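You operate a simulated robot arm through the tools that you are given. There is no shell and no other tool. Be economical: measure what you need, move in short steps, check, and stop when the job is done.

The job below is to be done with a simulated two-armed robot. You get a single attempt, and the scene is never put back.

JOB
Run a burst at 40 bar, drain, run one at 80, then vent.
Fine: set the selector to check; shut the drain before the second burst.

Only the result counts: the job must be done as asked and must still hold three seconds after the hand-in. Knocking over, shifting, dropping, spilling or breaking anything else fails it.

ROBOT AND FRAMES
Two 7-joint arms with fingered hands on one trunk, on a base that drives. Base frame: it is fixed to the floor where the robot stands at the start and does not move with it; the origin is under the middle of the robot, x ahead of it, y to its left, z up. Readings come in m, rad, newtons and seconds.
The left shoulder is at the start at [0.071, 0.149, 1.185], the right one opposite. With the tool pointing down near the work surface each hand reaches from about 0.4 to 0.8 m from the robot's upright axis, wherever it stands, measured 20 degrees to its own side. Places, roughly: blue valve of the measuring tube [0.5, 0, 0.7]; gauge of the nozzle rig [0.7, 0.2, 0.8]; green button of the nozzle rig [0.6, -0.1, 0.8]; green nozzle (4x4x5 cm) [0.7, 0.1, 0.9]; measuring tube [0.7, 0, 0.9]; nozzle rig [0.7, 0.1, 0.8]; pressure knob of the nozzle rig [0.6, 0.1, 0.9]; red nozzle (4x4x5 cm) [0.9, 0.1, 0.9]; red valve of the nozzle rig [0.5, 0.2, 0.7]; selector of the nozzle rig [0.6, 0, 0.9]; white nozzle (4x4x5 cm) [0.9, 0.3, 0.9]; yellow nozzle (4x4x5 cm) [0.9, 0.2, 0.9]. Payload 3.6 kg a hand.
The TCP of each hand is the grasp point between the finger pads, 0.025 m short of the fingertips. In the tool frame z runs along the fingers and y along their closing line. The gripper opens to 0.088 m. The gripper's body begins 0.029 m behind the TCP. The gripper is a hand of 4 fingers: y runs from the thumb to the fingers, the wrist lies at [-0.013, -0.097, -0.162] in the tool frame, and closing takes about 1.5 s.
Orientation is that of the tool frame in the base frame, as a unit quaternion [w, x, y, z]. With the fingers straight down and the wrist toward the robot, the tool's x, y and z point along [0, 1, 0], [1, 0, 0] and [0, 0, -1] of the base frame.

CONTROLS
- The arms move only by the tool arm_command. It takes "left_deltas", "right_deltas" or both (then of equal length, played together; a hand with none holds still); each is a list that holds one entry, the list of rows, each a list of 6 numbers: the shift along the base's x, y, z in units of 500 mm (1.0 is 500 mm), then the turn, a rotation vector about the base's x, y, z in units of 45 degrees (1.0 is 45 degrees). In form: [[[x, y, z, rx, ry, rz], ...]]. A call has 1 to 20 rows; each row is the pose to reach, as a shift and turn from the pose commanded when the call began. "left_jaw" and "right_jaw" are, for a hand that has rows, the opening in per cent of the stroke, from 0 (shut) to 100 (fully open), set as the call begins (left out, the last holds). A call with a number of a shift or a turn outside -1 to 1 is refused whole. Each row takes 0.2 s and may step no farther than 0.05 m and 0.15 rad from the row before; otherwise, or with a gripper value out of range, the whole call is refused. Where a pose cannot be reached the arm comes as near as it can. A force on the tool above 40 N (or 10 N above the force at the start of the call, whichever is more), or a blocked arm, ends the call early, and 0.2 s more pass. The fingers move at their own pace (about 0.045 m/s each) and stop on an object; they squeeze with about 27 N. The grip force told is the motor's: it shows also when the fingers shut on nothing. Time passes only in rows, and 0.2 s behind the last, so rows that repeat a pose let the fingers close. The reply holds the time, the measured pose of the TCP, the force on the tool along the base axes, the opening and the grip force, in the units named above and with some noise, with the torque about the TCP (base axes, N m) and any sound that the robot's microphone picked up, and new pictures: "show" is both (left out), scene, wrist or none (wrist: the cameras of the hands that moved).
- Cameras (640 x 400 px; columns grow to the right, rows downward): "scene" is now at [0.134, 0.0074, 1.3993]; the picture's right is [0.08, -1.00, 0.00], its down [-0.71, -0.06, -0.70] and it looks along [0.70, 0.06, -0.71] (base axes); focal length 285 px, centre (320, 200). "left" rides on the left gripper at [-0.064, -0.083, -0.098] in its tool frame; the picture's right is [-0.62, -0.37, 0.69], its down [0.71, -0.63, 0.30] and it looks along [0.32, 0.68, 0.65] (tool axes); focal length 265 px, centre (320, 200). "right" rides on the right gripper at [0.064, -0.083, -0.098] in its tool frame; the picture's right is [-0.62, 0.37, -0.69], its down [-0.71, -0.63, 0.30] and it looks along [-0.32, 0.68, 0.65] (tool axes); focal length 265 px, centre (320, 200).
- slide_trunk(by): slides the trunk up (or, below 0, down) by that many m; the arms and the scene camera ride with it, the base frame stays. It gives what a move gives, with no picture.
- steer(legs): drives the robot by 1 to 6 legs, each [ahead, left, turn to the left] in m, m and rad, along the robot's own axes; the way and the turn of a leg run together, so that a leg with both is an arc; at most 1.5 m and 3.142 rad a leg. The arms and the cameras ride along, it lands a little off, and it stops where it bumps. It gives what a move gives, and a new picture of the scene camera.
- finger_targets(index, middle, ring, thumb_bend, thumb_turn, hand): sets how far each is bent, from 0 (flat) to 1 (curled in); at 0.3 the hand is open as for a grip, at 0.7 the pads meet at the TCP. One left out holds its place. A second passes; each finger stops where it meets its share of the squeeze, and holds until it gets a number again. A gripper value or a shape takes the hand back. It gives what a move gives, with no picture; readings hold the bend of each and the force on the fingers (four entries, about 0 where the hand has none), thumb and palm. thumb_turn goes from beside the hand (0) to across from the fingers (1), as for a grip.
- preshape(shape, hand): the hand has 4 fingers and takes this shape, open, in about a second: jaw (thumb against the fingers, like two jaws); tri (thumb and two fingers); tip (a fingertip pinch); poke (one finger out to press); point (the index stretched); flat (the hand flat); cup (the hand cupped); fist (a fist). The gripper value then closes the fingers along that shape, each until it touches; the sizes above hold for jaw. It gives what a move gives, with no picture.
- turn_head(pan, tilt): turns the head with the scene camera to pan (to the left, within 1.501 rad either way) and tilt (down, from -0.506 to 1.204), counted from straight ahead of the robot. It gives what a move gives, and a new picture of the scene camera.
- probe_pixels(camera, pixels): for up to 12 pixels [column, row] of the newest picture of that camera ("zoom" is the newest enlarged one), the place [x, y, z] in the base frame of the surface seen there, good to about 0.002 m. It takes no simulated time.
- close_up(camera, box): a new picture of the part [left, top, right, bottom] of that camera's present view, enlarged. It takes no simulated time.
- sign_off(): hands the job in; it is judged then, once.

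Work in short steps. Measure before you move; look again where a grasp or a placing could have gone wrong, and mend it. You have 80 turns and 260 pictures in all, those below and enlarged ones among them. Open the grippers and draw the arms clear of the work before you hand the job in, unless the task says otherwise; then end with one line.

The tools are called after "Emit:" by a JSON object that holds its "api" and its "payload". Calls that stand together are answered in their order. arm_command: Moves the arms, as the interface text tells. Its arguments: {"type":"object","properties":{"left_deltas":{"type":"array"},"left_jaw":{"type":"number"},"right_deltas":{"type":"array"},"right_jaw":{"type":"number"},"show":{"type":"string","enum":["both","scene","wrist","none"]}},"required":[]} The other tools are called the same way: slide_trunk (by) slides the trunk up or down; preshape (shape, hand) gives the hand a shape; finger_targets (index, middle, ring, thumb_bend, thumb_turn, hand) moves the fingers one by one; steer (legs) drives the base; turn_head (pan, tilt) turns the head that bears the scene camera; probe_pixels (camera, pixels) gives the place of the surface under pixels of a picture; close_up (camera, box) takes an enlarged picture of a part of a camera's view; sign_off () hands the job in.

At the start:

```text
time_s: 0.0
left_tool_pos: [0.5133, 0.2323, 1.1792]
left_tool_rot: [0.0, 0.707, 0.707, 0.0]
left_force: [0.6, 0.7, -0.1]
left_moment: [-0.01, -0.01, 0.0]
left_gripper_width: 0.0878
left_grasp_force: 0.0
left_shape: jaw
left_bend: [0.3, 0.3, 0.3, 0.3, 0.98]
left_finger forces: [0.1, 0.1, 0.1, 0.1, 0.0, 0.1]
right_tool_pos: [0.4977, -0.147, 1.155]
right_tool_rot: [-0.001, 0.707, 0.707, -0.001]
right_force: [-0.3, -0.5, -0.2]
right_moment: [-0.01, -0.03, 0.0]
right_gripper_width: 0.0877
right_grasp_force: 0.1
right_shape: jaw
right_bend: [0.3, 0.3, 0.3, 0.3, 0.98]
right_finger forces: [0.0, 0.0, 0.0, 0.0, 0.0, 0.1]
trunk travel left (down, up): [-0.675, 0.265]
robot x, y, heading: [-0.0003, 0.0017, -0.004]
head pan, tilt: [0.082, 0.789]
```

scene: 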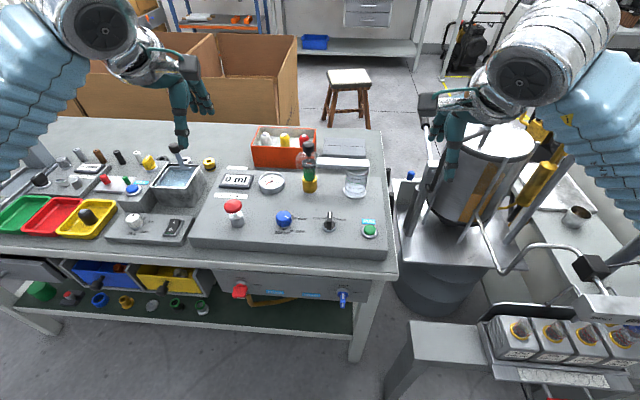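
right: 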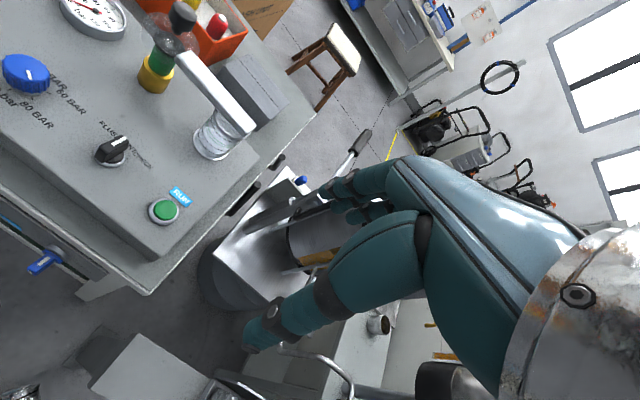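
left: 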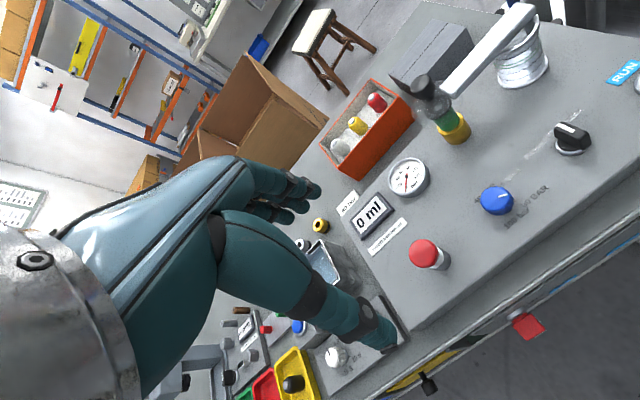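

I take enlarged pictures of the rig to read its labels: knob near (283,218), selector (329,225), button (370,228), valves (240,290) and (343,298).

Emit:
{"api": "close_up", "payload": {"camera": "scene", "box": [190, 120, 400, 251]}}

Emit:
{"api": "close_up", "payload": {"camera": "right", "box": [0, 0, 240, 150]}}

Emit:
{"api": "close_up", "payload": {"camera": "right", "box": [0, 100, 288, 280]}}

Emit:
{"api": "close_up", "payload": {"camera": "left", "box": [320, 90, 640, 290]}}

Emit:
{"api": "close_up", "payload": {"camera": "scene", "box": [210, 250, 370, 350]}}

Emit:
{"api": "probe_pixels", "payload": {"camera": "scene", "pixels": [[283, 215], [329, 222], [369, 226], [240, 291], [343, 297], [234, 206], [370, 236], [300, 232], [270, 182], [354, 192], [236, 181], [310, 185]]}}

```text
3.05 times, centred on (295, 186) of scene
```

zoom: 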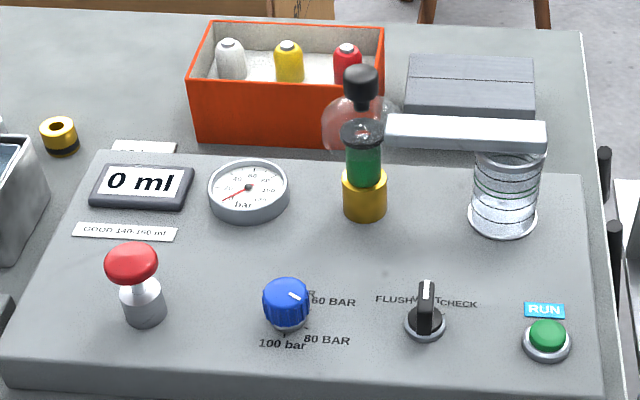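

```text
2.67 times, centred on (120, 75) of right
```

zoom: 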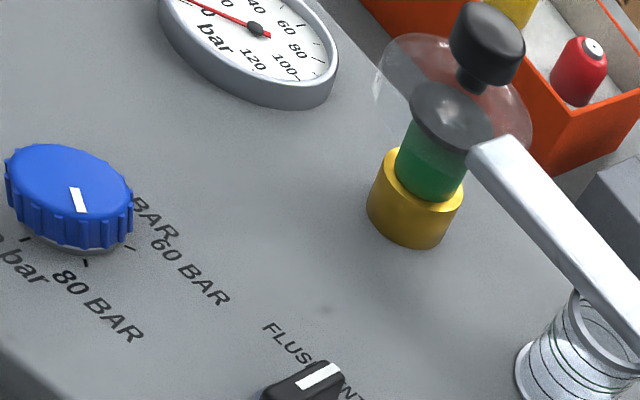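

```text
2.22 times, centred on (144, 190) of right
```

zoom: 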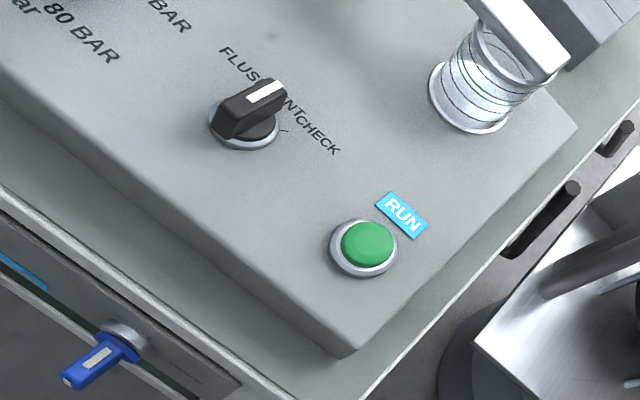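

```text
2.00 times, centred on (480, 190) of left
```

zoom: 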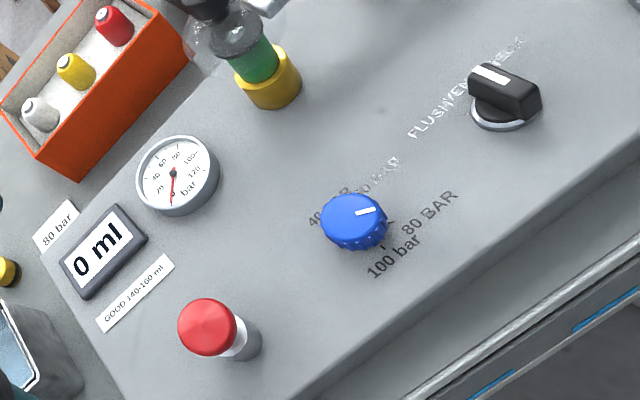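

```text
4.00 times, centred on (290, 300) of scene
```

zoom: 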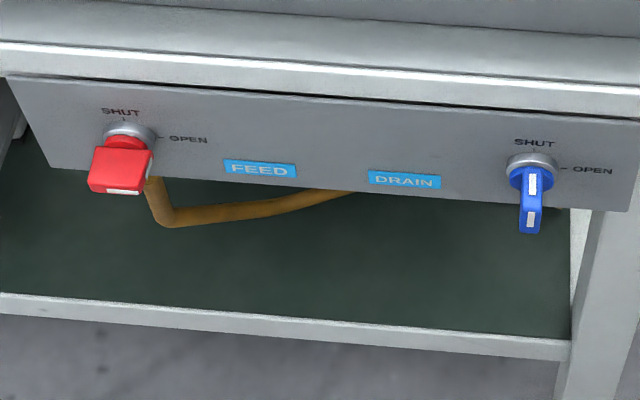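

```text
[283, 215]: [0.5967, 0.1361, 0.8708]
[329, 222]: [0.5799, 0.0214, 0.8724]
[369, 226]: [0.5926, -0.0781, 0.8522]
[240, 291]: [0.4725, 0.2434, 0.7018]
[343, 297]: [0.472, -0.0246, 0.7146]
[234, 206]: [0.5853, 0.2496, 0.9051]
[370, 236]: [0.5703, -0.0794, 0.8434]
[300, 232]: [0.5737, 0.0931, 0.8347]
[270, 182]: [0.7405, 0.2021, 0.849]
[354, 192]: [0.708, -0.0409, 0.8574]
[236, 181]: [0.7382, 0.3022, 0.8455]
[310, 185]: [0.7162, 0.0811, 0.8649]
```

I zoom further on the selector legend, the valves, the gauge and the knob to learn their present settings.

Emit:
{"api": "close_up", "payload": {"camera": "scene", "box": [328, 275, 368, 300]}}

Emit:
{"api": "close_up", "payload": {"camera": "scene", "box": [225, 270, 273, 300]}}

Emit:
{"api": "close_up", "payload": {"camera": "right", "box": [80, 100, 176, 160]}}

Emit:
{"api": "close_up", "payload": {"camera": "left", "box": [460, 160, 572, 230]}}

Emit:
{"api": "close_up", "payload": {"camera": "left", "box": [520, 90, 616, 150]}}

```text
16.00 times, centred on (348, 288) of scene
```

zoom: 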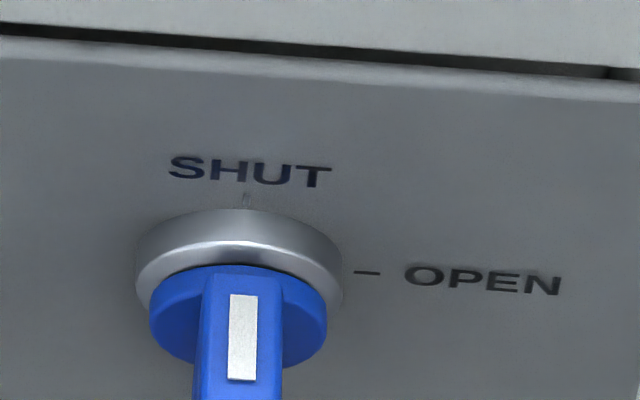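

```text
13.33 times, centred on (249, 285) of scene
```

zoom: 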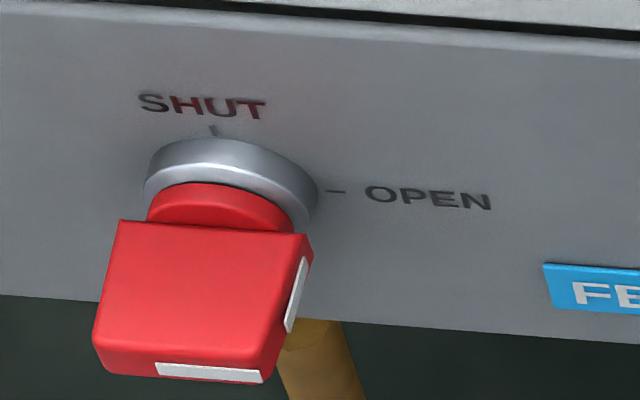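

```text
6.67 times, centred on (128, 130) of right
```

zoom: 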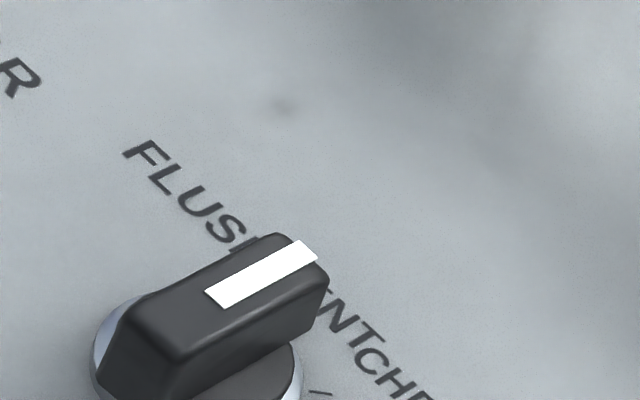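

```text
5.71 times, centred on (516, 195) of left
```

zoom: 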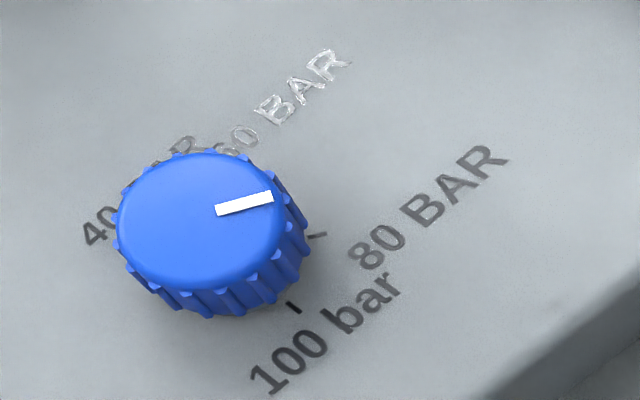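

```text
6.67 times, centred on (568, 120) of left
```

zoom: 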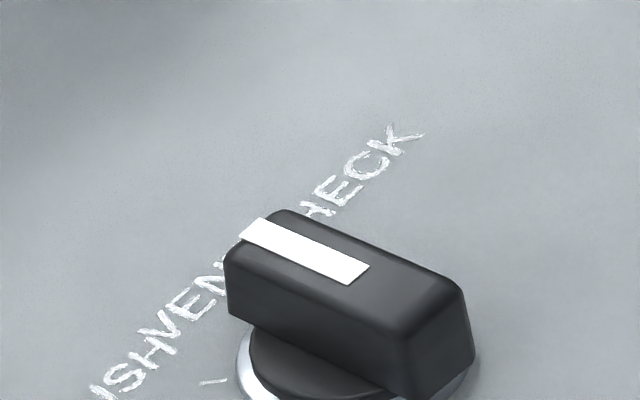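

Selector is at VENT, feed is open, drain is shut, knob is near 60. I probe the ticks, stripes and centres exactly.

Emit:
{"api": "probe_pixels", "payload": {"camera": "right", "pixels": [[9.5, 90], [32.5, 98.5], [49, 92.5], [27.5, 72], [31, 79], [112, 144.5], [126.5, 137.5], [128, 159], [163, 209], [8, 62], [45, 78], [100, 160]]}}

Emit:
{"api": "probe_pixels", "payload": {"camera": "left", "pixels": [[515.5, 201], [511, 214], [552, 147], [562, 126.5], [580, 135], [590, 140], [481, 198], [497, 191], [513, 198], [495, 207], [498, 197], [507, 195]]}}

Emit:
{"api": "probe_pixels", "payload": {"camera": "scene", "pixels": [[342.9, 295], [343, 298.5], [342.5, 307], [343, 289], [341, 295], [234, 297], [241, 297], [247, 292], [240, 299], [233, 288], [241, 281.3], [350, 280]]}}

Emit:
{"api": "close_up", "payload": {"camera": "scene", "box": [320, 280, 368, 310]}}

```text
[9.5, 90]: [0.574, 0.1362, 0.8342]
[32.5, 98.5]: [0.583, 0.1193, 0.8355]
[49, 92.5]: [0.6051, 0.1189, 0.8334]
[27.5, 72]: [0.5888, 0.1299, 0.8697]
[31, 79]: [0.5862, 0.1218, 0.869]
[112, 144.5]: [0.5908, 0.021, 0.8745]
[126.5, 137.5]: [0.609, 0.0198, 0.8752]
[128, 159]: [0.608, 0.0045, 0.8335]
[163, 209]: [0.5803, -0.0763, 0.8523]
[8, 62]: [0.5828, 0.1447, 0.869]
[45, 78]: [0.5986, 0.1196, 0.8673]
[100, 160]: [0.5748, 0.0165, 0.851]
```

```text
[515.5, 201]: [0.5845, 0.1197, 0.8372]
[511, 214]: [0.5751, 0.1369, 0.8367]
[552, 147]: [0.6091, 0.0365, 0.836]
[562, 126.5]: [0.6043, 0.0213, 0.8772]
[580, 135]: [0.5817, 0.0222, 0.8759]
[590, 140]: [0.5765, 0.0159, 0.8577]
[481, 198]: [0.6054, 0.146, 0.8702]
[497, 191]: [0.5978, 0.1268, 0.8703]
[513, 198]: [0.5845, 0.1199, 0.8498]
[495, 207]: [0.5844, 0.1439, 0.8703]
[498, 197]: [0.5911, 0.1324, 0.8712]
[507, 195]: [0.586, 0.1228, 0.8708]
```

```text
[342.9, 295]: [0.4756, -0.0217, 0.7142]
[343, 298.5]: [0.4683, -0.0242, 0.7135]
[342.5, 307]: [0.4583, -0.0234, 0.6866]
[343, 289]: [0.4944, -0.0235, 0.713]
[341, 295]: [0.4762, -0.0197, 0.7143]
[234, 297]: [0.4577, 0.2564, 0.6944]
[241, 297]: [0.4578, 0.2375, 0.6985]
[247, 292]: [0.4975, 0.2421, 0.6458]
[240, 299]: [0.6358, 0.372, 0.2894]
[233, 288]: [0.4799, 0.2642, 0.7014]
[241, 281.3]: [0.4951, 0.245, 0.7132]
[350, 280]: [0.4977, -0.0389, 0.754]
```

```text
13.33 times, centred on (344, 295) of scene
```

zoom: 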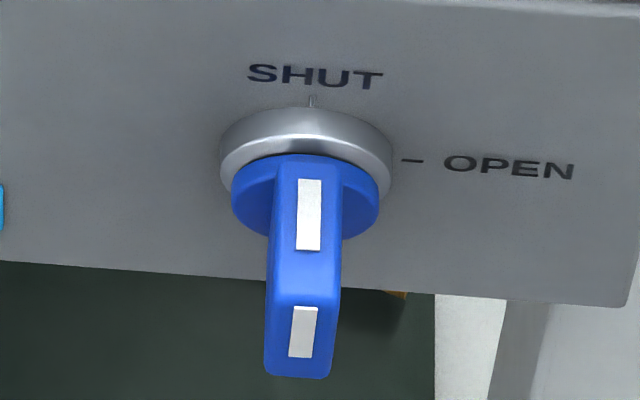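

The stripe geometry gives: knob centre ≈(0.595,0.137), now at 80 (ticks: 40 at 0° ahead, 60 at −60°, 80 at −120°, 100 at 180°). Selector centre ≈(0.5925,0.0205), pointing ahead at VENT, with CHECK 45° clockwise. I move the right hand above the selector with a +45° yaw first.

Emit:
{"api": "arm_command", "payload": {"right_deltas": [[[0.032, 0.056, -0.04, 0, 0, 0.167], [0.064, 0.112, -0.09, 0, 0, 0.333], [0.096, 0.168, -0.14, 0, 0, 0.5], [0.128, 0.224, -0.19, 0, 0, 0.667], [0.16, 0.28, -0.23, 0, 0, 0.833], [0.19, 0.335, -0.27, 0, 0, 1.0]]], "right_jaw": 60, "show": "none"}}

Emit:
{"api": "arm_command", "payload": {"right_deltas": [[[0, 0, 0, 0, 0, 0.167], [0, 0, 0, 0, 0, 0.333], [0, 0, 0, 0, 0, 0.5], [0, 0, 0, 0, 0, 0.667], [0, 0, 0, 0, 0, 0.833], [0, 0, 0, 0, 0, 1.0]]]}}

```text
time_s: 1.4
left_tool_pos: [0.5124, 0.2329, 1.1802]
left_tool_rot: [0.0, 0.707, 0.707, -0.002]
left_force: [0.0, -1.0, 0.4]
left_moment: [-0.01, 0.0, -0.01]
left_gripper_width: 0.0876
left_grasp_force: 0.0
left_shape: jaw
left_bend: [0.3, 0.3, 0.3, 0.3, 0.98]
left_finger forces: [0.0, 0.0, 0.0, 0.0, 0.0, 0.0]
right_tool_pos: [0.5927, 0.0225, 1.0215]
right_tool_rot: [0.001, 0.382, 0.924, -0.001]
right_force: [0.0, 0.1, 0.1]
right_moment: [-0.04, -0.03, 0.0]
right_gripper_width: 0.053
right_grasp_force: 0.0
right_shape: jaw
right_bend: [0.29, 0.4, 0.37, 0.64, 1.0]
right_finger forces: [0.1, 0.0, 0.1, 0.0, 0.0, 0.0]
trunk travel left (down, up): [-0.675, 0.265]
robot x, y, heading: [-0.0007, 0.0021, -0.003]
head pan, tilt: [0.082, 0.789]
```

```text
time_s: 2.8
left_tool_pos: [0.5144, 0.2325, 1.179]
left_tool_rot: [-0.001, 0.707, 0.707, 0.0]
left_force: [-0.6, 0.6, -0.4]
left_moment: [-0.06, 0.02, -0.05]
left_gripper_width: 0.0879
left_grasp_force: 0.1
left_shape: jaw
left_bend: [0.3, 0.3, 0.3, 0.3, 0.98]
left_finger forces: [0.0, 0.0, 0.0, 0.1, 0.0, 0.0]
right_tool_pos: [0.5728, 0.0131, 1.0128]
right_tool_rot: [0.005, 0.324, 0.946, -0.001]
right_force: [0.0, -0.3, 0.8]
right_moment: [-0.02, 0.03, -0.01]
right_gripper_width: 0.0533
right_grasp_force: 0.1
right_shape: jaw
right_bend: [0.29, 0.4, 0.37, 0.64, 1.0]
right_finger forces: [0.1, 0.0, 0.0, 0.0, 0.0, 0.1]
right hand out of reach, approached as far as the arm can: row 1, 2, 3, 4, 5, 6
trunk travel left (down, up): [-0.675, 0.265]
robot x, y, heading: [-0.0007, 0.0045, -0.002]
head pan, tilt: [0.082, 0.789]
```

scene: 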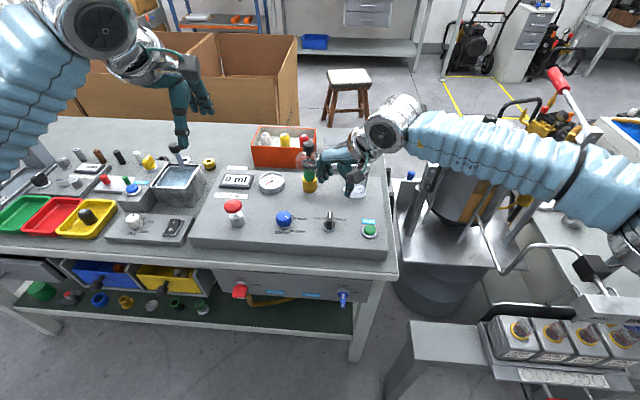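
right: 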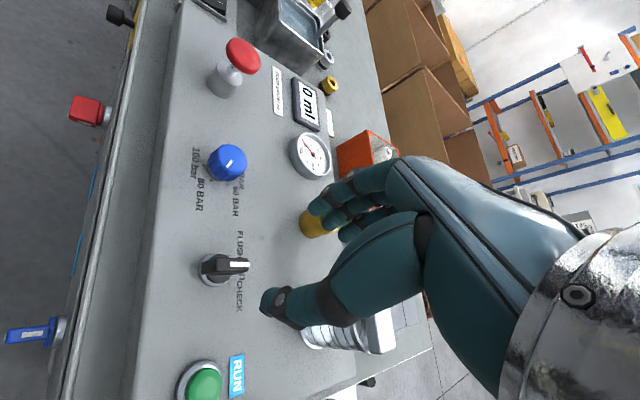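

Yaw +90 is out of reach (it stopped near +52°). I test how far the right hand turns the other way at this place before choosing the grip.

Emit:
{"api": "arm_command", "payload": {"right_deltas": [[[0, 0, 0.02, 0, 0, -0.167], [0, 0, 0.04, 0, 0, -0.333], [0, 0, 0.05, 0, 0, -0.5], [0, 0, 0.05, 0, 0, -0.667], [0, 0, 0.05, 0, 0, -0.833], [0, 0, 0.05, 0, 0, -1.0]]], "show": "none"}}

Emit:
{"api": "arm_command", "payload": {"right_deltas": [[[0, 0, 0, 0, 0, -0.167], [0, 0, 0, 0, 0, -0.333], [0, 0, 0, 0, 0, -0.5], [0, 0, 0, 0, 0, -0.667], [0, 0, 0, 0, 0, -0.833], [0, 0, 0, 0, 0, -1.0]]], "show": "none"}}

Emit:
{"api": "arm_command", "payload": {"right_deltas": [[[0, 0, 0, 0, 0, -0.167], [0, 0, 0, 0, 0, -0.333], [0, 0, 0, 0, 0, -0.5], [0, 0, 0, 0, 0, -0.667], [0, 0, 0, 0, 0, -0.833], [0, 0, 0, 0, 0, -1.0]]], "show": "none"}}

Emit:
{"api": "arm_command", "payload": {"right_deltas": [[[0, 0, 0, 0, 0, -0.167], [0, 0, 0, 0, 0, -0.333], [0, 0, 0, 0, 0, -0.5], [0, 0, 0, 0, 0, -0.667], [0, 0, 0, 0, 0, -0.833], [0, 0, 0, 0, 0, -1.0]]]}}

```text
time_s: 4.2
left_tool_pos: [0.5126, 0.2328, 1.1788]
left_tool_rot: [0.0, 0.707, 0.707, 0.0]
left_force: [0.6, -1.0, 0.4]
left_moment: [0.01, -0.02, 0.03]
left_gripper_width: 0.0875
left_grasp_force: 0.1
left_shape: jaw
left_bend: [0.3, 0.3, 0.3, 0.3, 0.98]
left_finger forces: [0.0, 0.0, 0.1, 0.1, 0.1, 0.1]
right_tool_pos: [0.572, 0.0128, 1.0394]
right_tool_rot: [0.006, 0.664, 0.748, -0.002]
right_force: [0.4, 0.5, 0.1]
right_moment: [-0.02, 0.03, 0.01]
right_gripper_width: 0.0533
right_grasp_force: 0.1
right_shape: jaw
right_bend: [0.29, 0.4, 0.37, 0.64, 1.0]
right_finger forces: [0.0, 0.0, 0.0, 0.0, 0.1, 0.1]
trunk travel left (down, up): [-0.675, 0.265]
robot x, y, heading: [0.0003, -0.0013, 0.001]
head pan, tilt: [0.082, 0.789]
```

```text
time_s: 5.6
left_tool_pos: [0.513, 0.2329, 1.1784]
left_tool_rot: [0.0, 0.707, 0.707, 0.0]
left_force: [0.6, -0.5, 0.0]
left_moment: [0.01, -0.02, -0.04]
left_gripper_width: 0.0875
left_grasp_force: 0.1
left_shape: jaw
left_bend: [0.3, 0.3, 0.3, 0.3, 0.98]
left_finger forces: [0.0, 0.1, 0.0, 0.0, 0.0, 0.0]
right_tool_pos: [0.5721, 0.0127, 1.0377]
right_tool_rot: [0.004, 0.899, 0.438, -0.005]
right_force: [-0.4, -0.2, -0.3]
right_moment: [0.0, -0.02, 0.0]
right_gripper_width: 0.0533
right_grasp_force: 0.1
right_shape: jaw
right_bend: [0.29, 0.4, 0.37, 0.64, 1.0]
right_finger forces: [0.0, 0.0, 0.0, 0.0, 0.0, 0.0]
trunk travel left (down, up): [-0.675, 0.265]
robot x, y, heading: [0.0025, -0.002, -0.001]
head pan, tilt: [0.082, 0.789]
```

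```text
time_s: 7.0
left_tool_pos: [0.5123, 0.2323, 1.1789]
left_tool_rot: [0.0, 0.707, 0.707, 0.0]
left_force: [0.2, 0.1, -0.2]
left_moment: [0.01, 0.0, 0.02]
left_gripper_width: 0.0876
left_grasp_force: 0.0
left_shape: jaw
left_bend: [0.3, 0.3, 0.3, 0.3, 0.98]
left_finger forces: [0.0, 0.0, 0.0, 0.0, 0.1, 0.0]
right_tool_pos: [0.5715, 0.0126, 1.0375]
right_tool_rot: [0.002, 0.998, 0.06, -0.006]
right_force: [0.3, 1.0, -0.2]
right_moment: [-0.02, 0.02, 0.01]
right_gripper_width: 0.0534
right_grasp_force: 0.0
right_shape: jaw
right_bend: [0.29, 0.4, 0.37, 0.64, 1.0]
right_finger forces: [0.1, 0.0, 0.1, 0.1, 0.1, 0.1]
trunk travel left (down, up): [-0.675, 0.265]
robot x, y, heading: [-0.0005, -0.0024, 0.002]
head pan, tilt: [0.082, 0.789]
```

```text
time_s: 7.7
left_tool_pos: [0.5136, 0.2293, 1.1793]
left_tool_rot: [-0.001, 0.707, 0.707, 0.0]
left_force: [0.0, -0.5, 0.7]
left_moment: [0.04, -0.02, -0.01]
left_gripper_width: 0.0876
left_grasp_force: 0.0
left_shape: jaw
left_bend: [0.3, 0.3, 0.3, 0.3, 0.98]
left_finger forces: [0.0, 0.1, 0.0, 0.0, 0.0, 0.0]
right_tool_pos: [0.6003, -0.0702, 1.0466]
right_tool_rot: [-0.024, 0.984, -0.174, -0.007]
right_force: [-0.2, -0.2, 0.8]
right_moment: [0.01, 0.02, -0.04]
right_gripper_width: 0.053
right_grasp_force: 0.0
right_shape: jaw
right_bend: [0.29, 0.4, 0.37, 0.64, 1.0]
right_finger forces: [0.0, 0.1, 0.0, 0.0, 0.1, 0.0]
right hand out of reach, approached as far as the arm can: row 3
trunk travel left (down, up): [-0.675, 0.265]
robot x, y, heading: [0.0013, -0.0018, -0.005]
head pan, tilt: [0.082, 0.789]
stopped in row 3 (right hand): the arm was blocked; the commanded pose is now the measured one
```

scene: 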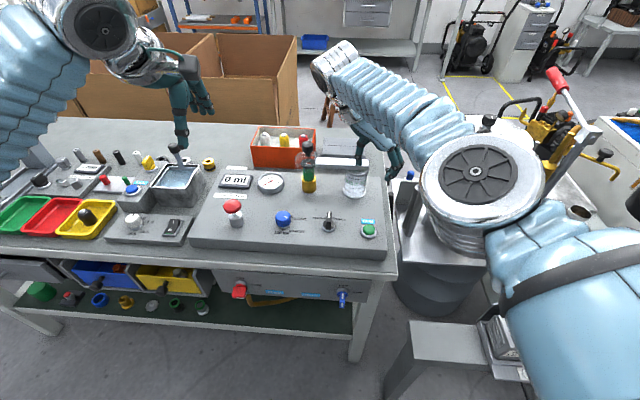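
right: 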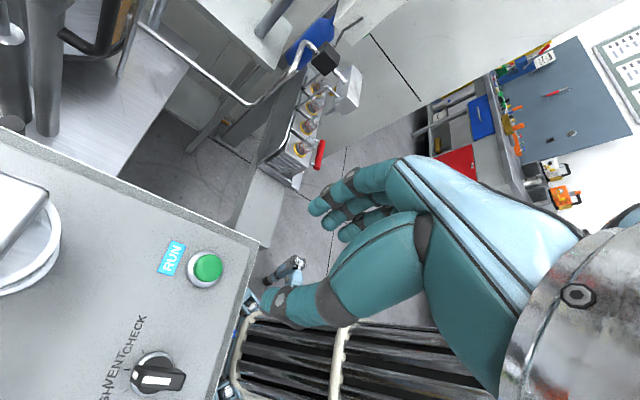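

The right hand reaches yaw −90 but not beyond. So closing the jaws at yaw +45 will align the bar to CHECK, and later closing at −90 will align it to VENT. I turn back towards +45 above the selector.

Emit:
{"api": "arm_command", "payload": {"right_deltas": [[[0, 0.03, 0, 0, 0, 0.167], [0, 0.06, 0, 0, 0, 0.333], [0, 0.09, 0, 0, 0, 0.5], [0, 0.12, 0, 0, 0, 0.667], [0, 0.15, 0, 0, 0, 0.833], [-0.016, 0.181, 0, 0, 0, 1.0]]], "show": "none"}}

Emit:
{"api": "arm_command", "payload": {"right_deltas": [[[0, 0, 0, 0, 0, 0.167], [0, 0, 0, 0, 0, 0.333], [0, 0, 0, 0, 0, 0.5], [0, 0, 0, 0, 0, 0.667], [0, 0, 0, 0, 0, 0.833], [0, 0, 0, 0, 0, 1.0]]], "show": "none"}}

Emit:
{"api": "arm_command", "payload": {"right_deltas": [[[0, 0, 0, 0, 0, 0.167], [0, 0, 0, 0, 0, 0.333], [0, 0, 0, 0, 0, 0.5], [0, 0, 0, 0, 0, 0.667], [0, 0, 0, 0, 0, 0.833], [0, 0, 0, 0, 0, 1.0]]], "show": "none"}}

Emit:
{"api": "arm_command", "payload": {"right_deltas": [[[0, 0, 0, 0, 0, 0.1], [0, 0, 0, 0, 0, 0.2], [0, 0, 0, 0, 0, 0.3], [0, 0, 0, 0, 0, 0.44]]]}}

```text
time_s: 9.1
left_tool_pos: [0.5118, 0.2326, 1.1785]
left_tool_rot: [0.0, 0.707, 0.708, 0.001]
left_force: [-0.7, -0.8, -0.1]
left_moment: [-0.03, -0.02, 0.01]
left_gripper_width: 0.0876
left_grasp_force: 0.1
left_shape: jaw
left_bend: [0.3, 0.3, 0.3, 0.3, 0.98]
left_finger forces: [0.0, 0.0, 0.0, 0.0, 0.1, 0.0]
right_tool_pos: [0.5906, 0.0235, 1.047]
right_tool_rot: [-0.019, 0.976, 0.218, -0.015]
right_force: [0.3, -0.5, -0.5]
right_moment: [0.04, 0.02, -0.03]
right_gripper_width: 0.0529
right_grasp_force: 0.0
right_shape: jaw
right_bend: [0.29, 0.4, 0.37, 0.64, 1.0]
right_finger forces: [0.1, 0.0, 0.0, 0.1, 0.0, 0.0]
trunk travel left (down, up): [-0.675, 0.265]
robot x, y, heading: [-0.0013, -0.0001, 0.002]
head pan, tilt: [0.082, 0.789]
```

```text
time_s: 10.5
left_tool_pos: [0.5117, 0.2313, 1.1791]
left_tool_rot: [0.0, 0.707, 0.707, 0.0]
left_force: [0.5, -0.1, -0.2]
left_moment: [-0.01, 0.0, 0.01]
left_gripper_width: 0.0878
left_grasp_force: 0.0
left_shape: jaw
left_bend: [0.3, 0.3, 0.3, 0.3, 0.98]
left_finger forces: [0.2, 0.1, 0.1, 0.0, 0.0, 0.1]
right_tool_pos: [0.5919, 0.0228, 1.0463]
right_tool_rot: [-0.013, 0.818, 0.575, -0.022]
right_force: [-0.7, -0.2, -0.6]
right_moment: [0.0, -0.01, 0.0]
right_gripper_width: 0.0529
right_grasp_force: 0.0
right_shape: jaw
right_bend: [0.29, 0.4, 0.37, 0.64, 1.0]
right_finger forces: [0.0, 0.0, 0.1, 0.1, 0.0, 0.0]
trunk travel left (down, up): [-0.675, 0.265]
robot x, y, heading: [0.0021, -0.0038, -0.001]
head pan, tilt: [0.082, 0.789]
```

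```text
time_s: 11.9
left_tool_pos: [0.5124, 0.2319, 1.1787]
left_tool_rot: [0.001, 0.707, 0.707, 0.0]
left_force: [-0.4, -0.2, -0.5]
left_moment: [0.02, 0.01, 0.0]
left_gripper_width: 0.0876
left_grasp_force: 0.1
left_shape: jaw
left_bend: [0.3, 0.3, 0.3, 0.3, 0.98]
left_finger forces: [0.1, 0.0, 0.1, 0.0, 0.2, 0.0]
right_tool_pos: [0.5915, 0.0241, 1.0485]
right_tool_rot: [-0.003, 0.537, 0.843, -0.025]
right_force: [-0.4, 0.3, -0.3]
right_moment: [0.01, 0.02, 0.03]
right_gripper_width: 0.0529
right_grasp_force: 0.0
right_shape: jaw
right_bend: [0.29, 0.4, 0.37, 0.64, 1.0]
right_finger forces: [0.0, 0.0, 0.0, 0.1, 0.0, 0.1]
trunk travel left (down, up): [-0.675, 0.265]
robot x, y, heading: [0.0002, -0.0014, 0.0]
head pan, tilt: [0.082, 0.789]
```

```text
time_s: 12.9
left_tool_pos: [0.5141, 0.2321, 1.1791]
left_tool_rot: [0.0, 0.707, 0.708, 0.0]
left_force: [0.2, -0.7, 0.0]
left_moment: [0.01, -0.01, 0.02]
left_gripper_width: 0.0874
left_grasp_force: 0.0
left_shape: jaw
left_bend: [0.3, 0.3, 0.3, 0.3, 0.98]
left_finger forces: [0.0, 0.1, 0.0, 0.1, 0.1, 0.1]
right_tool_pos: [0.5923, 0.0232, 1.0491]
right_tool_rot: [0.001, 0.384, 0.923, -0.025]
right_force: [-0.7, -0.9, 0.7]
right_moment: [-0.02, 0.02, -0.02]
right_gripper_width: 0.0529
right_grasp_force: 0.0
right_shape: jaw
right_bend: [0.29, 0.4, 0.37, 0.64, 1.0]
right_finger forces: [0.0, 0.0, 0.0, 0.0, 0.1, 0.0]
trunk travel left (down, up): [-0.675, 0.265]
robot x, y, heading: [0.0032, 0.0038, -0.003]
head pan, tilt: [0.082, 0.789]
```

scene: 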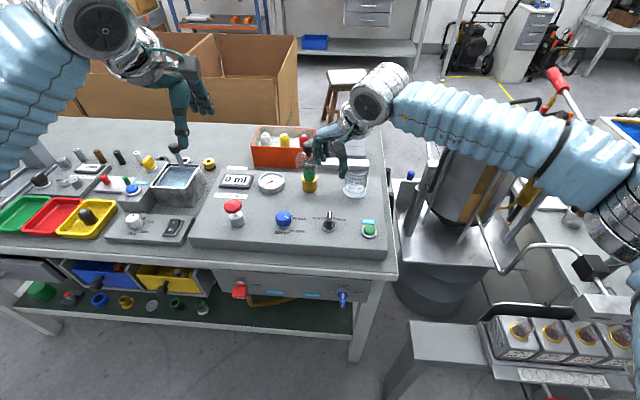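
right: 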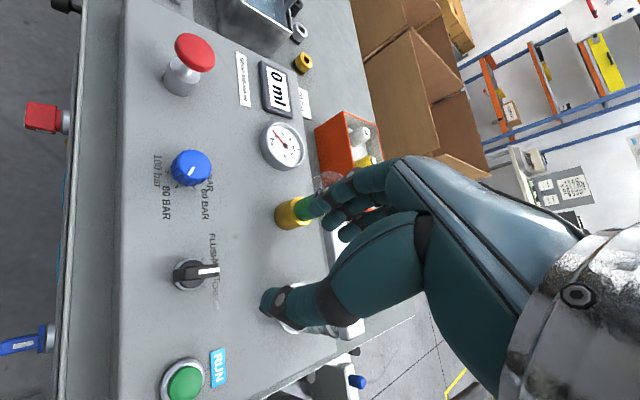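

Hand at yaw +45° above the selector, tilted about 3°. I level it and come down to z≈0.90 to check the straddle.

Emit:
{"api": "arm_command", "payload": {"right_deltas": [[[0, -0.006, -0.08, 0.059, -0.024, 0], [0, -0.006, -0.16, 0.059, -0.024, 0], [0, -0.006, -0.24, 0.059, -0.024, 0], [0, -0.006, -0.29, 0.059, -0.024, 0]]]}}

```text
time_s: 13.9
left_tool_pos: [0.5121, 0.2322, 1.178]
left_tool_rot: [0.0, 0.707, 0.707, 0.0]
left_force: [0.6, -1.3, -0.4]
left_moment: [-0.02, -0.04, -0.02]
left_gripper_width: 0.0877
left_grasp_force: 0.0
left_shape: jaw
left_bend: [0.3, 0.3, 0.3, 0.3, 0.98]
left_finger forces: [0.0, 0.1, 0.0, 0.0, 0.0, 0.0]
right_tool_pos: [0.5926, 0.0191, 0.9034]
right_tool_rot: [0.0, 0.384, 0.923, 0.0]
right_force: [0.6, 0.0, 0.4]
right_moment: [-0.01, -0.01, 0.0]
right_gripper_width: 0.0531
right_grasp_force: 0.0
right_shape: jaw
right_bend: [0.29, 0.4, 0.37, 0.64, 1.0]
right_finger forces: [0.0, 0.0, 0.0, 0.1, 0.0, 0.0]
trunk travel left (down, up): [-0.675, 0.265]
robot x, y, heading: [0.0, -0.0004, 0.001]
head pan, tilt: [0.082, 0.789]
```

scene: 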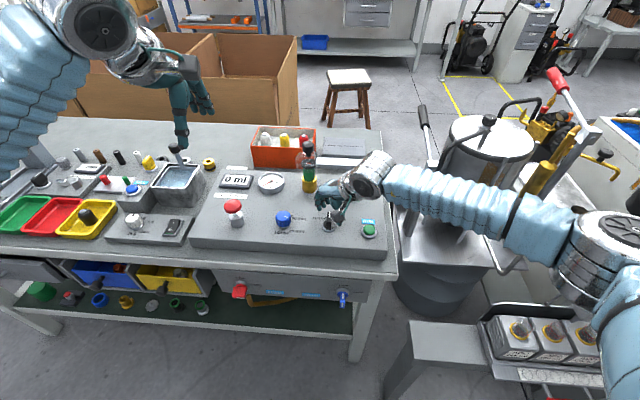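
right: 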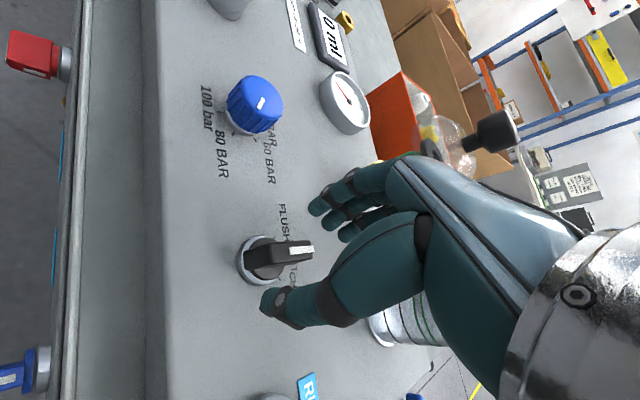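

Thumb at (275,300) and fingers at (325,215) straddle the selector bar at (280,255). I lower to 0.873 and close.

Emit:
{"api": "arm_command", "payload": {"right_deltas": [[[0, 0.003, -0.03, 0, 0, 0], [0, 0.003, -0.06, 0, 0, 0]]], "show": "none"}}

Emit:
{"api": "arm_command", "payload": {"right_deltas": [[[0, 0, 0, 0, 0, 0], [0, 0, 0, 0, 0, 0], [0, 0, 0, 0, 0, 0], [0, 0, 0, 0, 0, 0], [0, 0, 0, 0, 0, 0], [0, 0, 0, 0, 0, 0], [0, 0, 0, 0, 0, 0], [0, 0, 0, 0, 0, 0]]], "right_jaw": 0}}

```text
time_s: 14.5
left_tool_pos: [0.5131, 0.2322, 1.1798]
left_tool_rot: [0.0, 0.707, 0.707, 0.0]
left_force: [-0.2, -0.2, -0.4]
left_moment: [0.01, 0.02, 0.01]
left_gripper_width: 0.0876
left_grasp_force: 0.1
left_shape: jaw
left_bend: [0.3, 0.3, 0.3, 0.3, 0.98]
left_finger forces: [0.0, 0.0, 0.1, 0.0, 0.1, 0.0]
right_tool_pos: [0.5917, 0.022, 0.8729]
right_tool_rot: [0.001, 0.384, 0.923, 0.0]
right_force: [-0.3, -0.9, -0.3]
right_moment: [-0.03, -0.01, -0.02]
right_gripper_width: 0.053
right_grasp_force: 0.0
right_shape: jaw
right_bend: [0.29, 0.4, 0.37, 0.64, 1.0]
right_finger forces: [0.0, 0.0, 0.0, 0.0, 0.0, 0.0]
trunk travel left (down, up): [-0.675, 0.265]
robot x, y, heading: [-0.0017, 0.0013, 0.001]
head pan, tilt: [0.082, 0.789]
```

```text
time_s: 16.3
left_tool_pos: [0.5135, 0.2315, 1.1787]
left_tool_rot: [0.0, 0.707, 0.707, 0.0]
left_force: [0.2, -0.5, -0.1]
left_moment: [0.02, 0.0, -0.01]
left_gripper_width: 0.0874
left_grasp_force: 0.3
left_shape: jaw
left_bend: [0.3, 0.3, 0.3, 0.3, 0.98]
left_finger forces: [0.1, 0.1, 0.0, 0.1, 0.0, 0.0]
right_tool_pos: [0.5923, 0.0214, 0.8722]
right_tool_rot: [0.001, 0.385, 0.923, 0.0]
right_force: [3.4, -2.1, -0.2]
right_moment: [0.01, -0.09, -0.02]
right_gripper_width: 0.0134
right_grasp_force: 27.1
right_shape: jaw
right_bend: [0.69, 0.57, 0.7, 0.75, 1.0]
right_finger forces: [16.5, 3.7, 6.1, 0.0, 20.1, 0.0]
trunk travel left (down, up): [-0.675, 0.265]
robot x, y, heading: [-0.0031, -0.0021, 0.002]
head pan, tilt: [0.082, 0.789]
```

scene: 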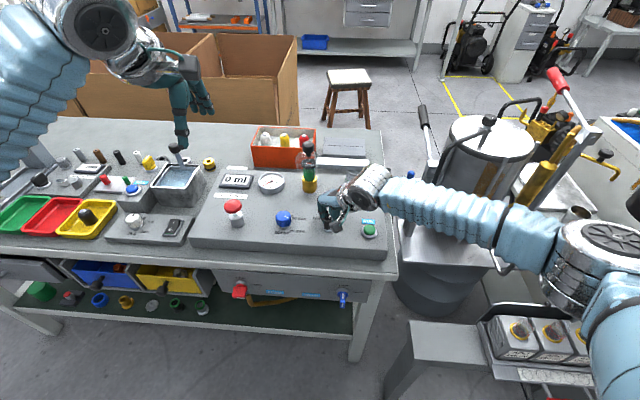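
right: 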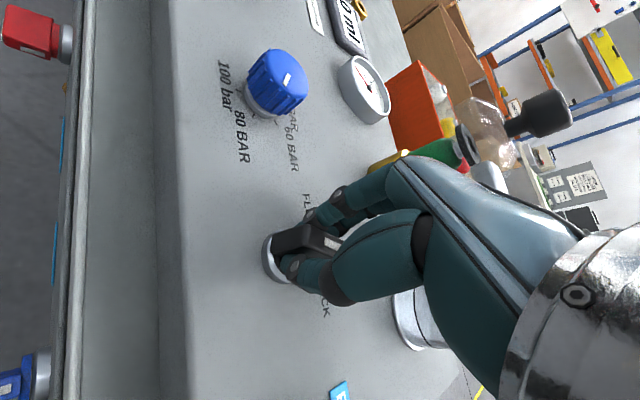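

The jaws closed flush on the bar (13 mm), which now points towards CHECK. I open and rise to check it.

Emit:
{"api": "arm_command", "payload": {"right_deltas": [[[0, 0, 0, 0, 0, 0], [0, 0, 0, 0, 0, 0], [0, 0, 0, 0, 0, 0], [0, 0, 0, 0, 0, 0], [0, 0, 0.06, 0, 0, 0], [0, 0, 0.14, 0, 0, 0], [0, -0.05, 0.22, 0, 0, 0], [0, -0.13, 0.25, 0, 0, 0], [0, -0.2, 0.25, 0, 0, 0]]], "right_jaw": 60}}

Emit:
{"api": "close_up", "payload": {"camera": "scene", "box": [216, 160, 408, 280]}}

```text
time_s: 18.3
left_tool_pos: [0.5121, 0.233, 1.1798]
left_tool_rot: [0.001, 0.707, 0.707, -0.001]
left_force: [0.2, 0.2, 0.4]
left_moment: [0.02, 0.01, 0.04]
left_gripper_width: 0.0878
left_grasp_force: 0.0
left_shape: jaw
left_bend: [0.3, 0.3, 0.3, 0.3, 0.98]
left_finger forces: [0.0, 0.0, 0.0, 0.1, 0.0, 0.1]
right_tool_pos: [0.5886, -0.0687, 0.9988]
right_tool_rot: [0.001, 0.385, 0.923, 0.0]
right_force: [0.2, -0.1, 0.0]
right_moment: [-0.02, 0.02, -0.01]
right_gripper_width: 0.0527
right_grasp_force: 0.0
right_shape: jaw
right_bend: [0.29, 0.41, 0.37, 0.65, 1.0]
right_finger forces: [0.0, 0.0, 0.0, 0.0, 0.0, 0.0]
right hand out of reach, approached as far as the arm can: row 9
trunk travel left (down, up): [-0.675, 0.265]
robot x, y, heading: [0.0023, -0.0026, 0.0]
head pan, tilt: [0.082, 0.789]
```

scene: 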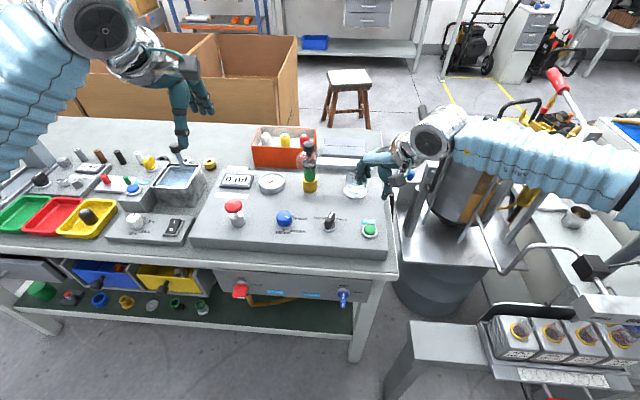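
right: 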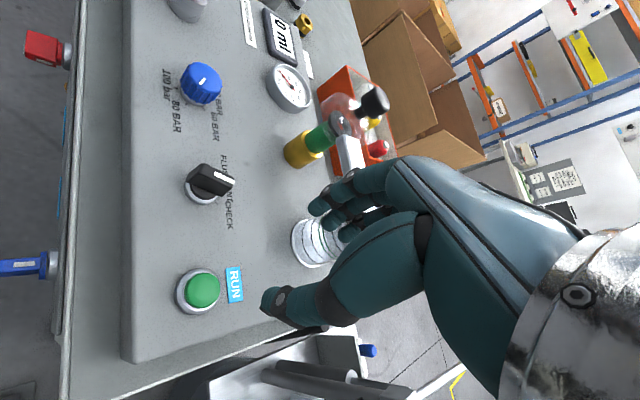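

```text
3.33 times, centred on (312, 220) of scene
```

zoom: 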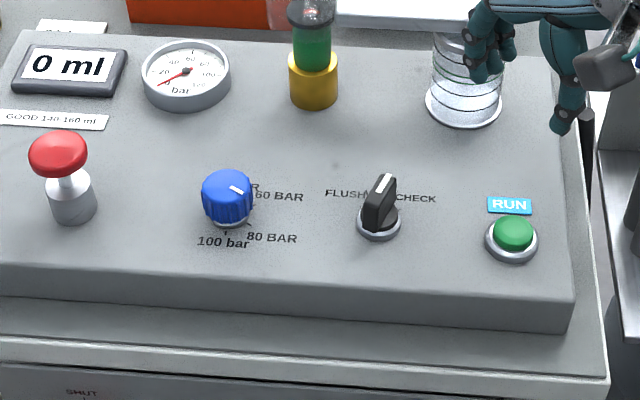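

The bar looks turned only partly. I probe its stripe to get the angle.

Emit:
{"api": "close_up", "payload": {"camera": "right", "box": [170, 150, 250, 200]}}

Emit:
{"api": "probe_pixels", "payload": {"camera": "right", "pixels": [[217, 173], [231, 180.5], [205, 167], [224, 176.5]]}}

```text
8.00 times, centred on (210, 175) of right
```

zoom: 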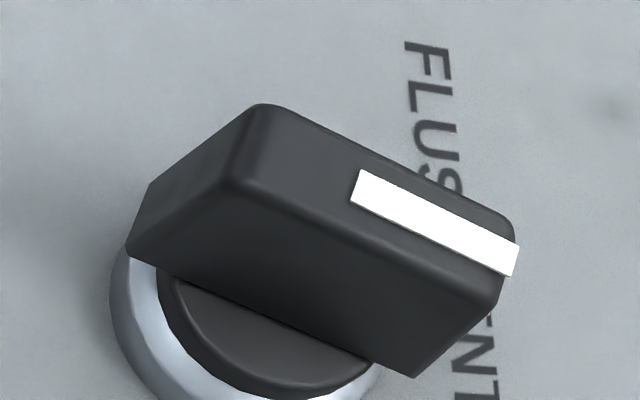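

```text
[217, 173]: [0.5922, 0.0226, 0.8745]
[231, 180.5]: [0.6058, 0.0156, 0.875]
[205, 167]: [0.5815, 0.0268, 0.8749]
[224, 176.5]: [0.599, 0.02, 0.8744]
```

The bar is at about −25°, so CHECK (−45°) is not reached. I go back, grip again, and this time turn the hand clockwise while holding.

Emit:
{"api": "arm_command", "payload": {"right_deltas": [[[0.004, 0.09, 0, 0, 0, 0], [0.008, 0.179, 0, 0, 0, 0], [0.008, 0.179, -0.09, 0, 0, 0], [0.008, 0.179, -0.16, 0, 0, 0]]], "show": "none"}}

```text
time_s: 19.3
left_tool_pos: [0.5134, 0.2321, 1.1784]
left_tool_rot: [0.0, 0.707, 0.707, -0.001]
left_force: [0.1, -0.4, -0.1]
left_moment: [-0.04, 0.03, 0.0]
left_gripper_width: 0.0878
left_grasp_force: 0.0
left_shape: jaw
left_bend: [0.3, 0.3, 0.3, 0.3, 0.98]
left_finger forces: [0.1, 0.0, 0.0, 0.0, 0.1, 0.0]
right_tool_pos: [0.5957, 0.0204, 0.9165]
right_tool_rot: [0.001, 0.384, 0.923, -0.001]
right_force: [0.2, -0.4, -0.9]
right_moment: [-0.01, 0.0, 0.02]
right_gripper_width: 0.0524
right_grasp_force: 0.1
right_shape: jaw
right_bend: [0.29, 0.41, 0.37, 0.65, 1.0]
right_finger forces: [0.0, 0.1, 0.0, 0.0, 0.0, 0.1]
trunk travel left (down, up): [-0.675, 0.265]
robot x, y, heading: [-0.0021, -0.0015, 0.0]
head pan, tilt: [0.082, 0.789]
```

Hand is at (0.5957,0.0204,0.9165). I lower, close, then turn 30° clockwise.

Emit:
{"api": "arm_command", "payload": {"right_deltas": [[[-0.005, 0.001, -0.045, 0, 0, 0], [-0.005, 0.001, -0.089, 0, 0, 0]]], "show": "none"}}

Emit:
{"api": "arm_command", "payload": {"right_deltas": [[[0, 0, 0, 0, 0, 0], [0, 0, 0, 0, 0, 0], [0, 0, 0, 0, 0, 0], [0, 0, 0, 0, 0, 0], [0, 0, 0, 0, 0, 0], [0, 0, 0, 0, 0, 0], [0, 0, 0, 0, 0, 0], [0, 0, 0, 0, 0, -0.15], [0, 0, 0, 0, 0, -0.3], [0, 0, 0, 0, 0, -0.45], [0, 0, 0, 0, 0, -0.6], [0, 0, 0, 0, 0, -0.6]]], "right_jaw": 0}}

Emit:
{"api": "close_up", "payload": {"camera": "right", "box": [200, 180, 400, 305]}}

```text
time_s: 19.9
left_tool_pos: [0.513, 0.2317, 1.1794]
left_tool_rot: [0.0, 0.707, 0.707, 0.0]
left_force: [0.1, 0.7, 0.0]
left_moment: [0.0, 0.03, -0.02]
left_gripper_width: 0.0879
left_grasp_force: 0.0
left_shape: jaw
left_bend: [0.3, 0.3, 0.3, 0.3, 0.98]
left_finger forces: [0.0, 0.1, 0.0, 0.0, 0.0, 0.1]
right_tool_pos: [0.5954, 0.0216, 0.8725]
right_tool_rot: [0.001, 0.384, 0.924, 0.0]
right_force: [-0.3, -0.6, 0.1]
right_moment: [0.01, -0.02, 0.01]
right_gripper_width: 0.0527
right_grasp_force: 0.1
right_shape: jaw
right_bend: [0.29, 0.41, 0.37, 0.65, 1.0]
right_finger forces: [0.0, 0.0, 0.1, 0.0, 0.0, 0.1]
trunk travel left (down, up): [-0.675, 0.265]
robot x, y, heading: [-0.0023, 0.0018, 0.001]
head pan, tilt: [0.082, 0.789]
```

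```text
time_s: 22.5
left_tool_pos: [0.5123, 0.233, 1.1788]
left_tool_rot: [-0.001, 0.707, 0.707, -0.001]
left_force: [-0.2, 0.4, -0.2]
left_moment: [-0.04, 0.0, -0.01]
left_gripper_width: 0.0874
left_grasp_force: 0.1
left_shape: jaw
left_bend: [0.3, 0.3, 0.3, 0.3, 0.98]
left_finger forces: [0.1, 0.0, 0.0, 0.0, 0.1, 0.1]
right_tool_pos: [0.5942, 0.0223, 0.8738]
right_tool_rot: [0.001, 0.59, 0.807, 0.0]
right_force: [3.4, 3.6, -0.2]
right_moment: [0.04, -0.14, 0.2]
right_gripper_width: 0.0092
right_grasp_force: 26.5
right_shape: jaw
right_bend: [0.7, 0.6, 0.7, 0.74, 1.0]
right_finger forces: [15.0, 10.5, 5.6, 0.0, 24.1, 0.1]
trunk travel left (down, up): [-0.675, 0.265]
robot x, y, heading: [-0.0, -0.0046, -0.001]
head pan, tilt: [0.082, 0.789]
```

scene: 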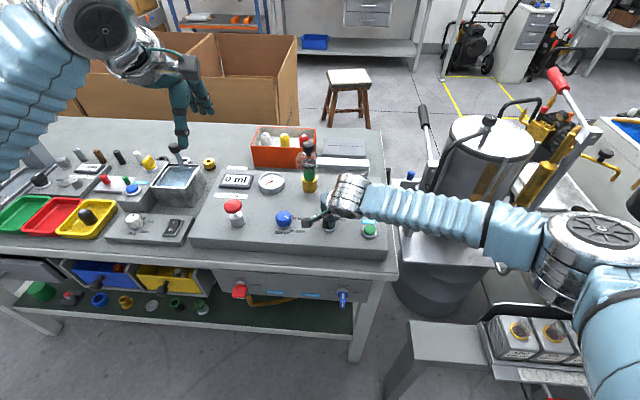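
right: 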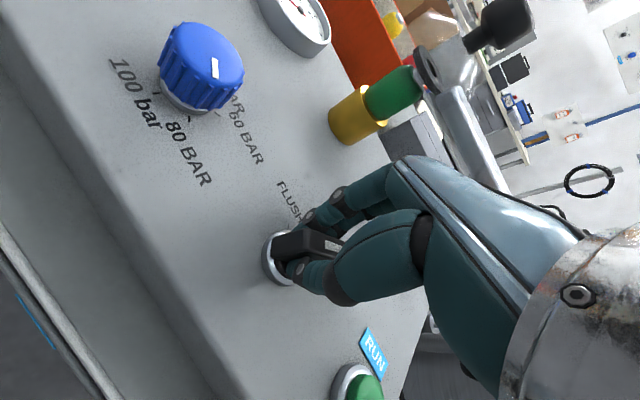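

```text
3.20 times, centred on (300, 242) of right
```

zoom: 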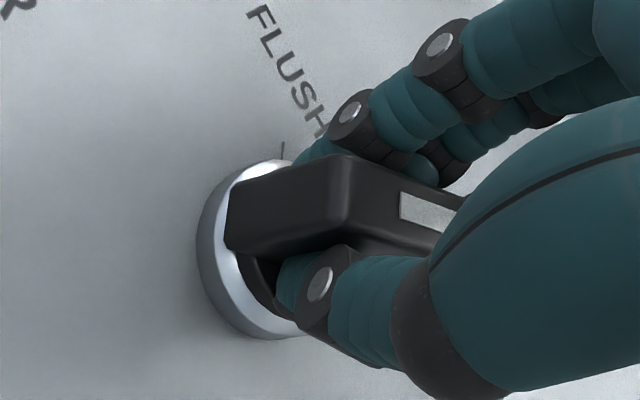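

I probe the visible stripe (zoom (405,205)–(450,225)) to get the current angle.

Emit:
{"api": "probe_pixels", "payload": {"camera": "zoom", "pixels": [[405, 205], [440, 213], [425, 210], [340, 170], [235, 190]]}}

```text
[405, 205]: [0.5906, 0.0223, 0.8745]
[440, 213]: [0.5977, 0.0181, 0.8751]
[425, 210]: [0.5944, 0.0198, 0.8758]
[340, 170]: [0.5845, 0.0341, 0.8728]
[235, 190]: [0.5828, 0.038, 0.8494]
```

The bar is at about −31°. I keep turning clockwise in the grip by another 25°.

Emit:
{"api": "arm_command", "payload": {"right_deltas": [[[0, 0, 0, 0, 0, -0.15], [0, 0, 0, 0, 0, -0.3], [0, 0, 0, 0, 0, -0.45], [0, 0, 0, 0, 0, -0.6], [0, 0, 0, 0, 0, -0.6]]], "show": "wrist"}}

Emit:
{"api": "close_up", "payload": {"camera": "right", "box": [200, 180, 400, 305]}}

```text
time_s: 23.7
left_tool_pos: [0.515, 0.234, 1.1774]
left_tool_rot: [-0.001, 0.707, 0.707, -0.001]
left_force: [-0.4, 0.9, -0.7]
left_moment: [0.01, -0.02, 0.04]
left_gripper_width: 0.0876
left_grasp_force: 0.1
left_shape: jaw
left_bend: [0.3, 0.3, 0.3, 0.3, 0.98]
left_finger forces: [0.1, 0.0, 0.0, 0.1, 0.1, 0.0]
right_tool_pos: [0.5935, 0.0248, 0.8728]
right_tool_rot: [0.001, 0.761, 0.649, 0.0]
right_force: [10.2, 14.9, -1.5]
right_moment: [0.3, -0.41, 0.5]
right_gripper_width: 0.01
right_grasp_force: 27.2
right_shape: jaw
right_bend: [0.7, 0.56, 0.58, 0.74, 1.0]
right_finger forces: [10.8, 25.6, 3.8, 0.0, 21.4, 0.0]
trunk travel left (down, up): [-0.675, 0.265]
robot x, y, heading: [0.0008, -0.0004, -0.004]
head pan, tilt: [0.082, 0.789]
```

right: 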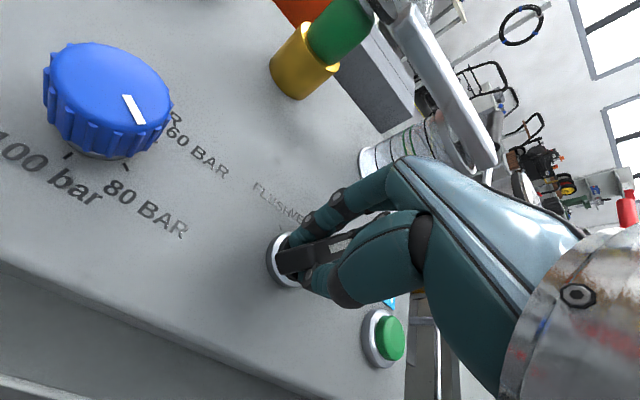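

```text
3.20 times, centred on (300, 242) of right
```

zoom: 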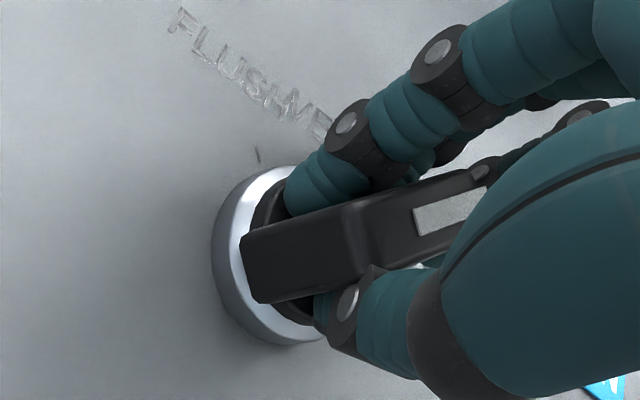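

The moment rose to 0.5 N m, so the bar resists (perhaps the stop). I probe its stripe again.

Emit:
{"api": "probe_pixels", "payload": {"camera": "zoom", "pixels": [[417, 220], [470, 202], [445, 210], [350, 215], [265, 235], [258, 153]]}}

```text
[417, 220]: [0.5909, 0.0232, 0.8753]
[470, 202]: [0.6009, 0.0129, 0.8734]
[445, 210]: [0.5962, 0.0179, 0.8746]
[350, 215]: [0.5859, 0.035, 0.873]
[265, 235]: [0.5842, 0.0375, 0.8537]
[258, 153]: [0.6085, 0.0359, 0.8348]
```

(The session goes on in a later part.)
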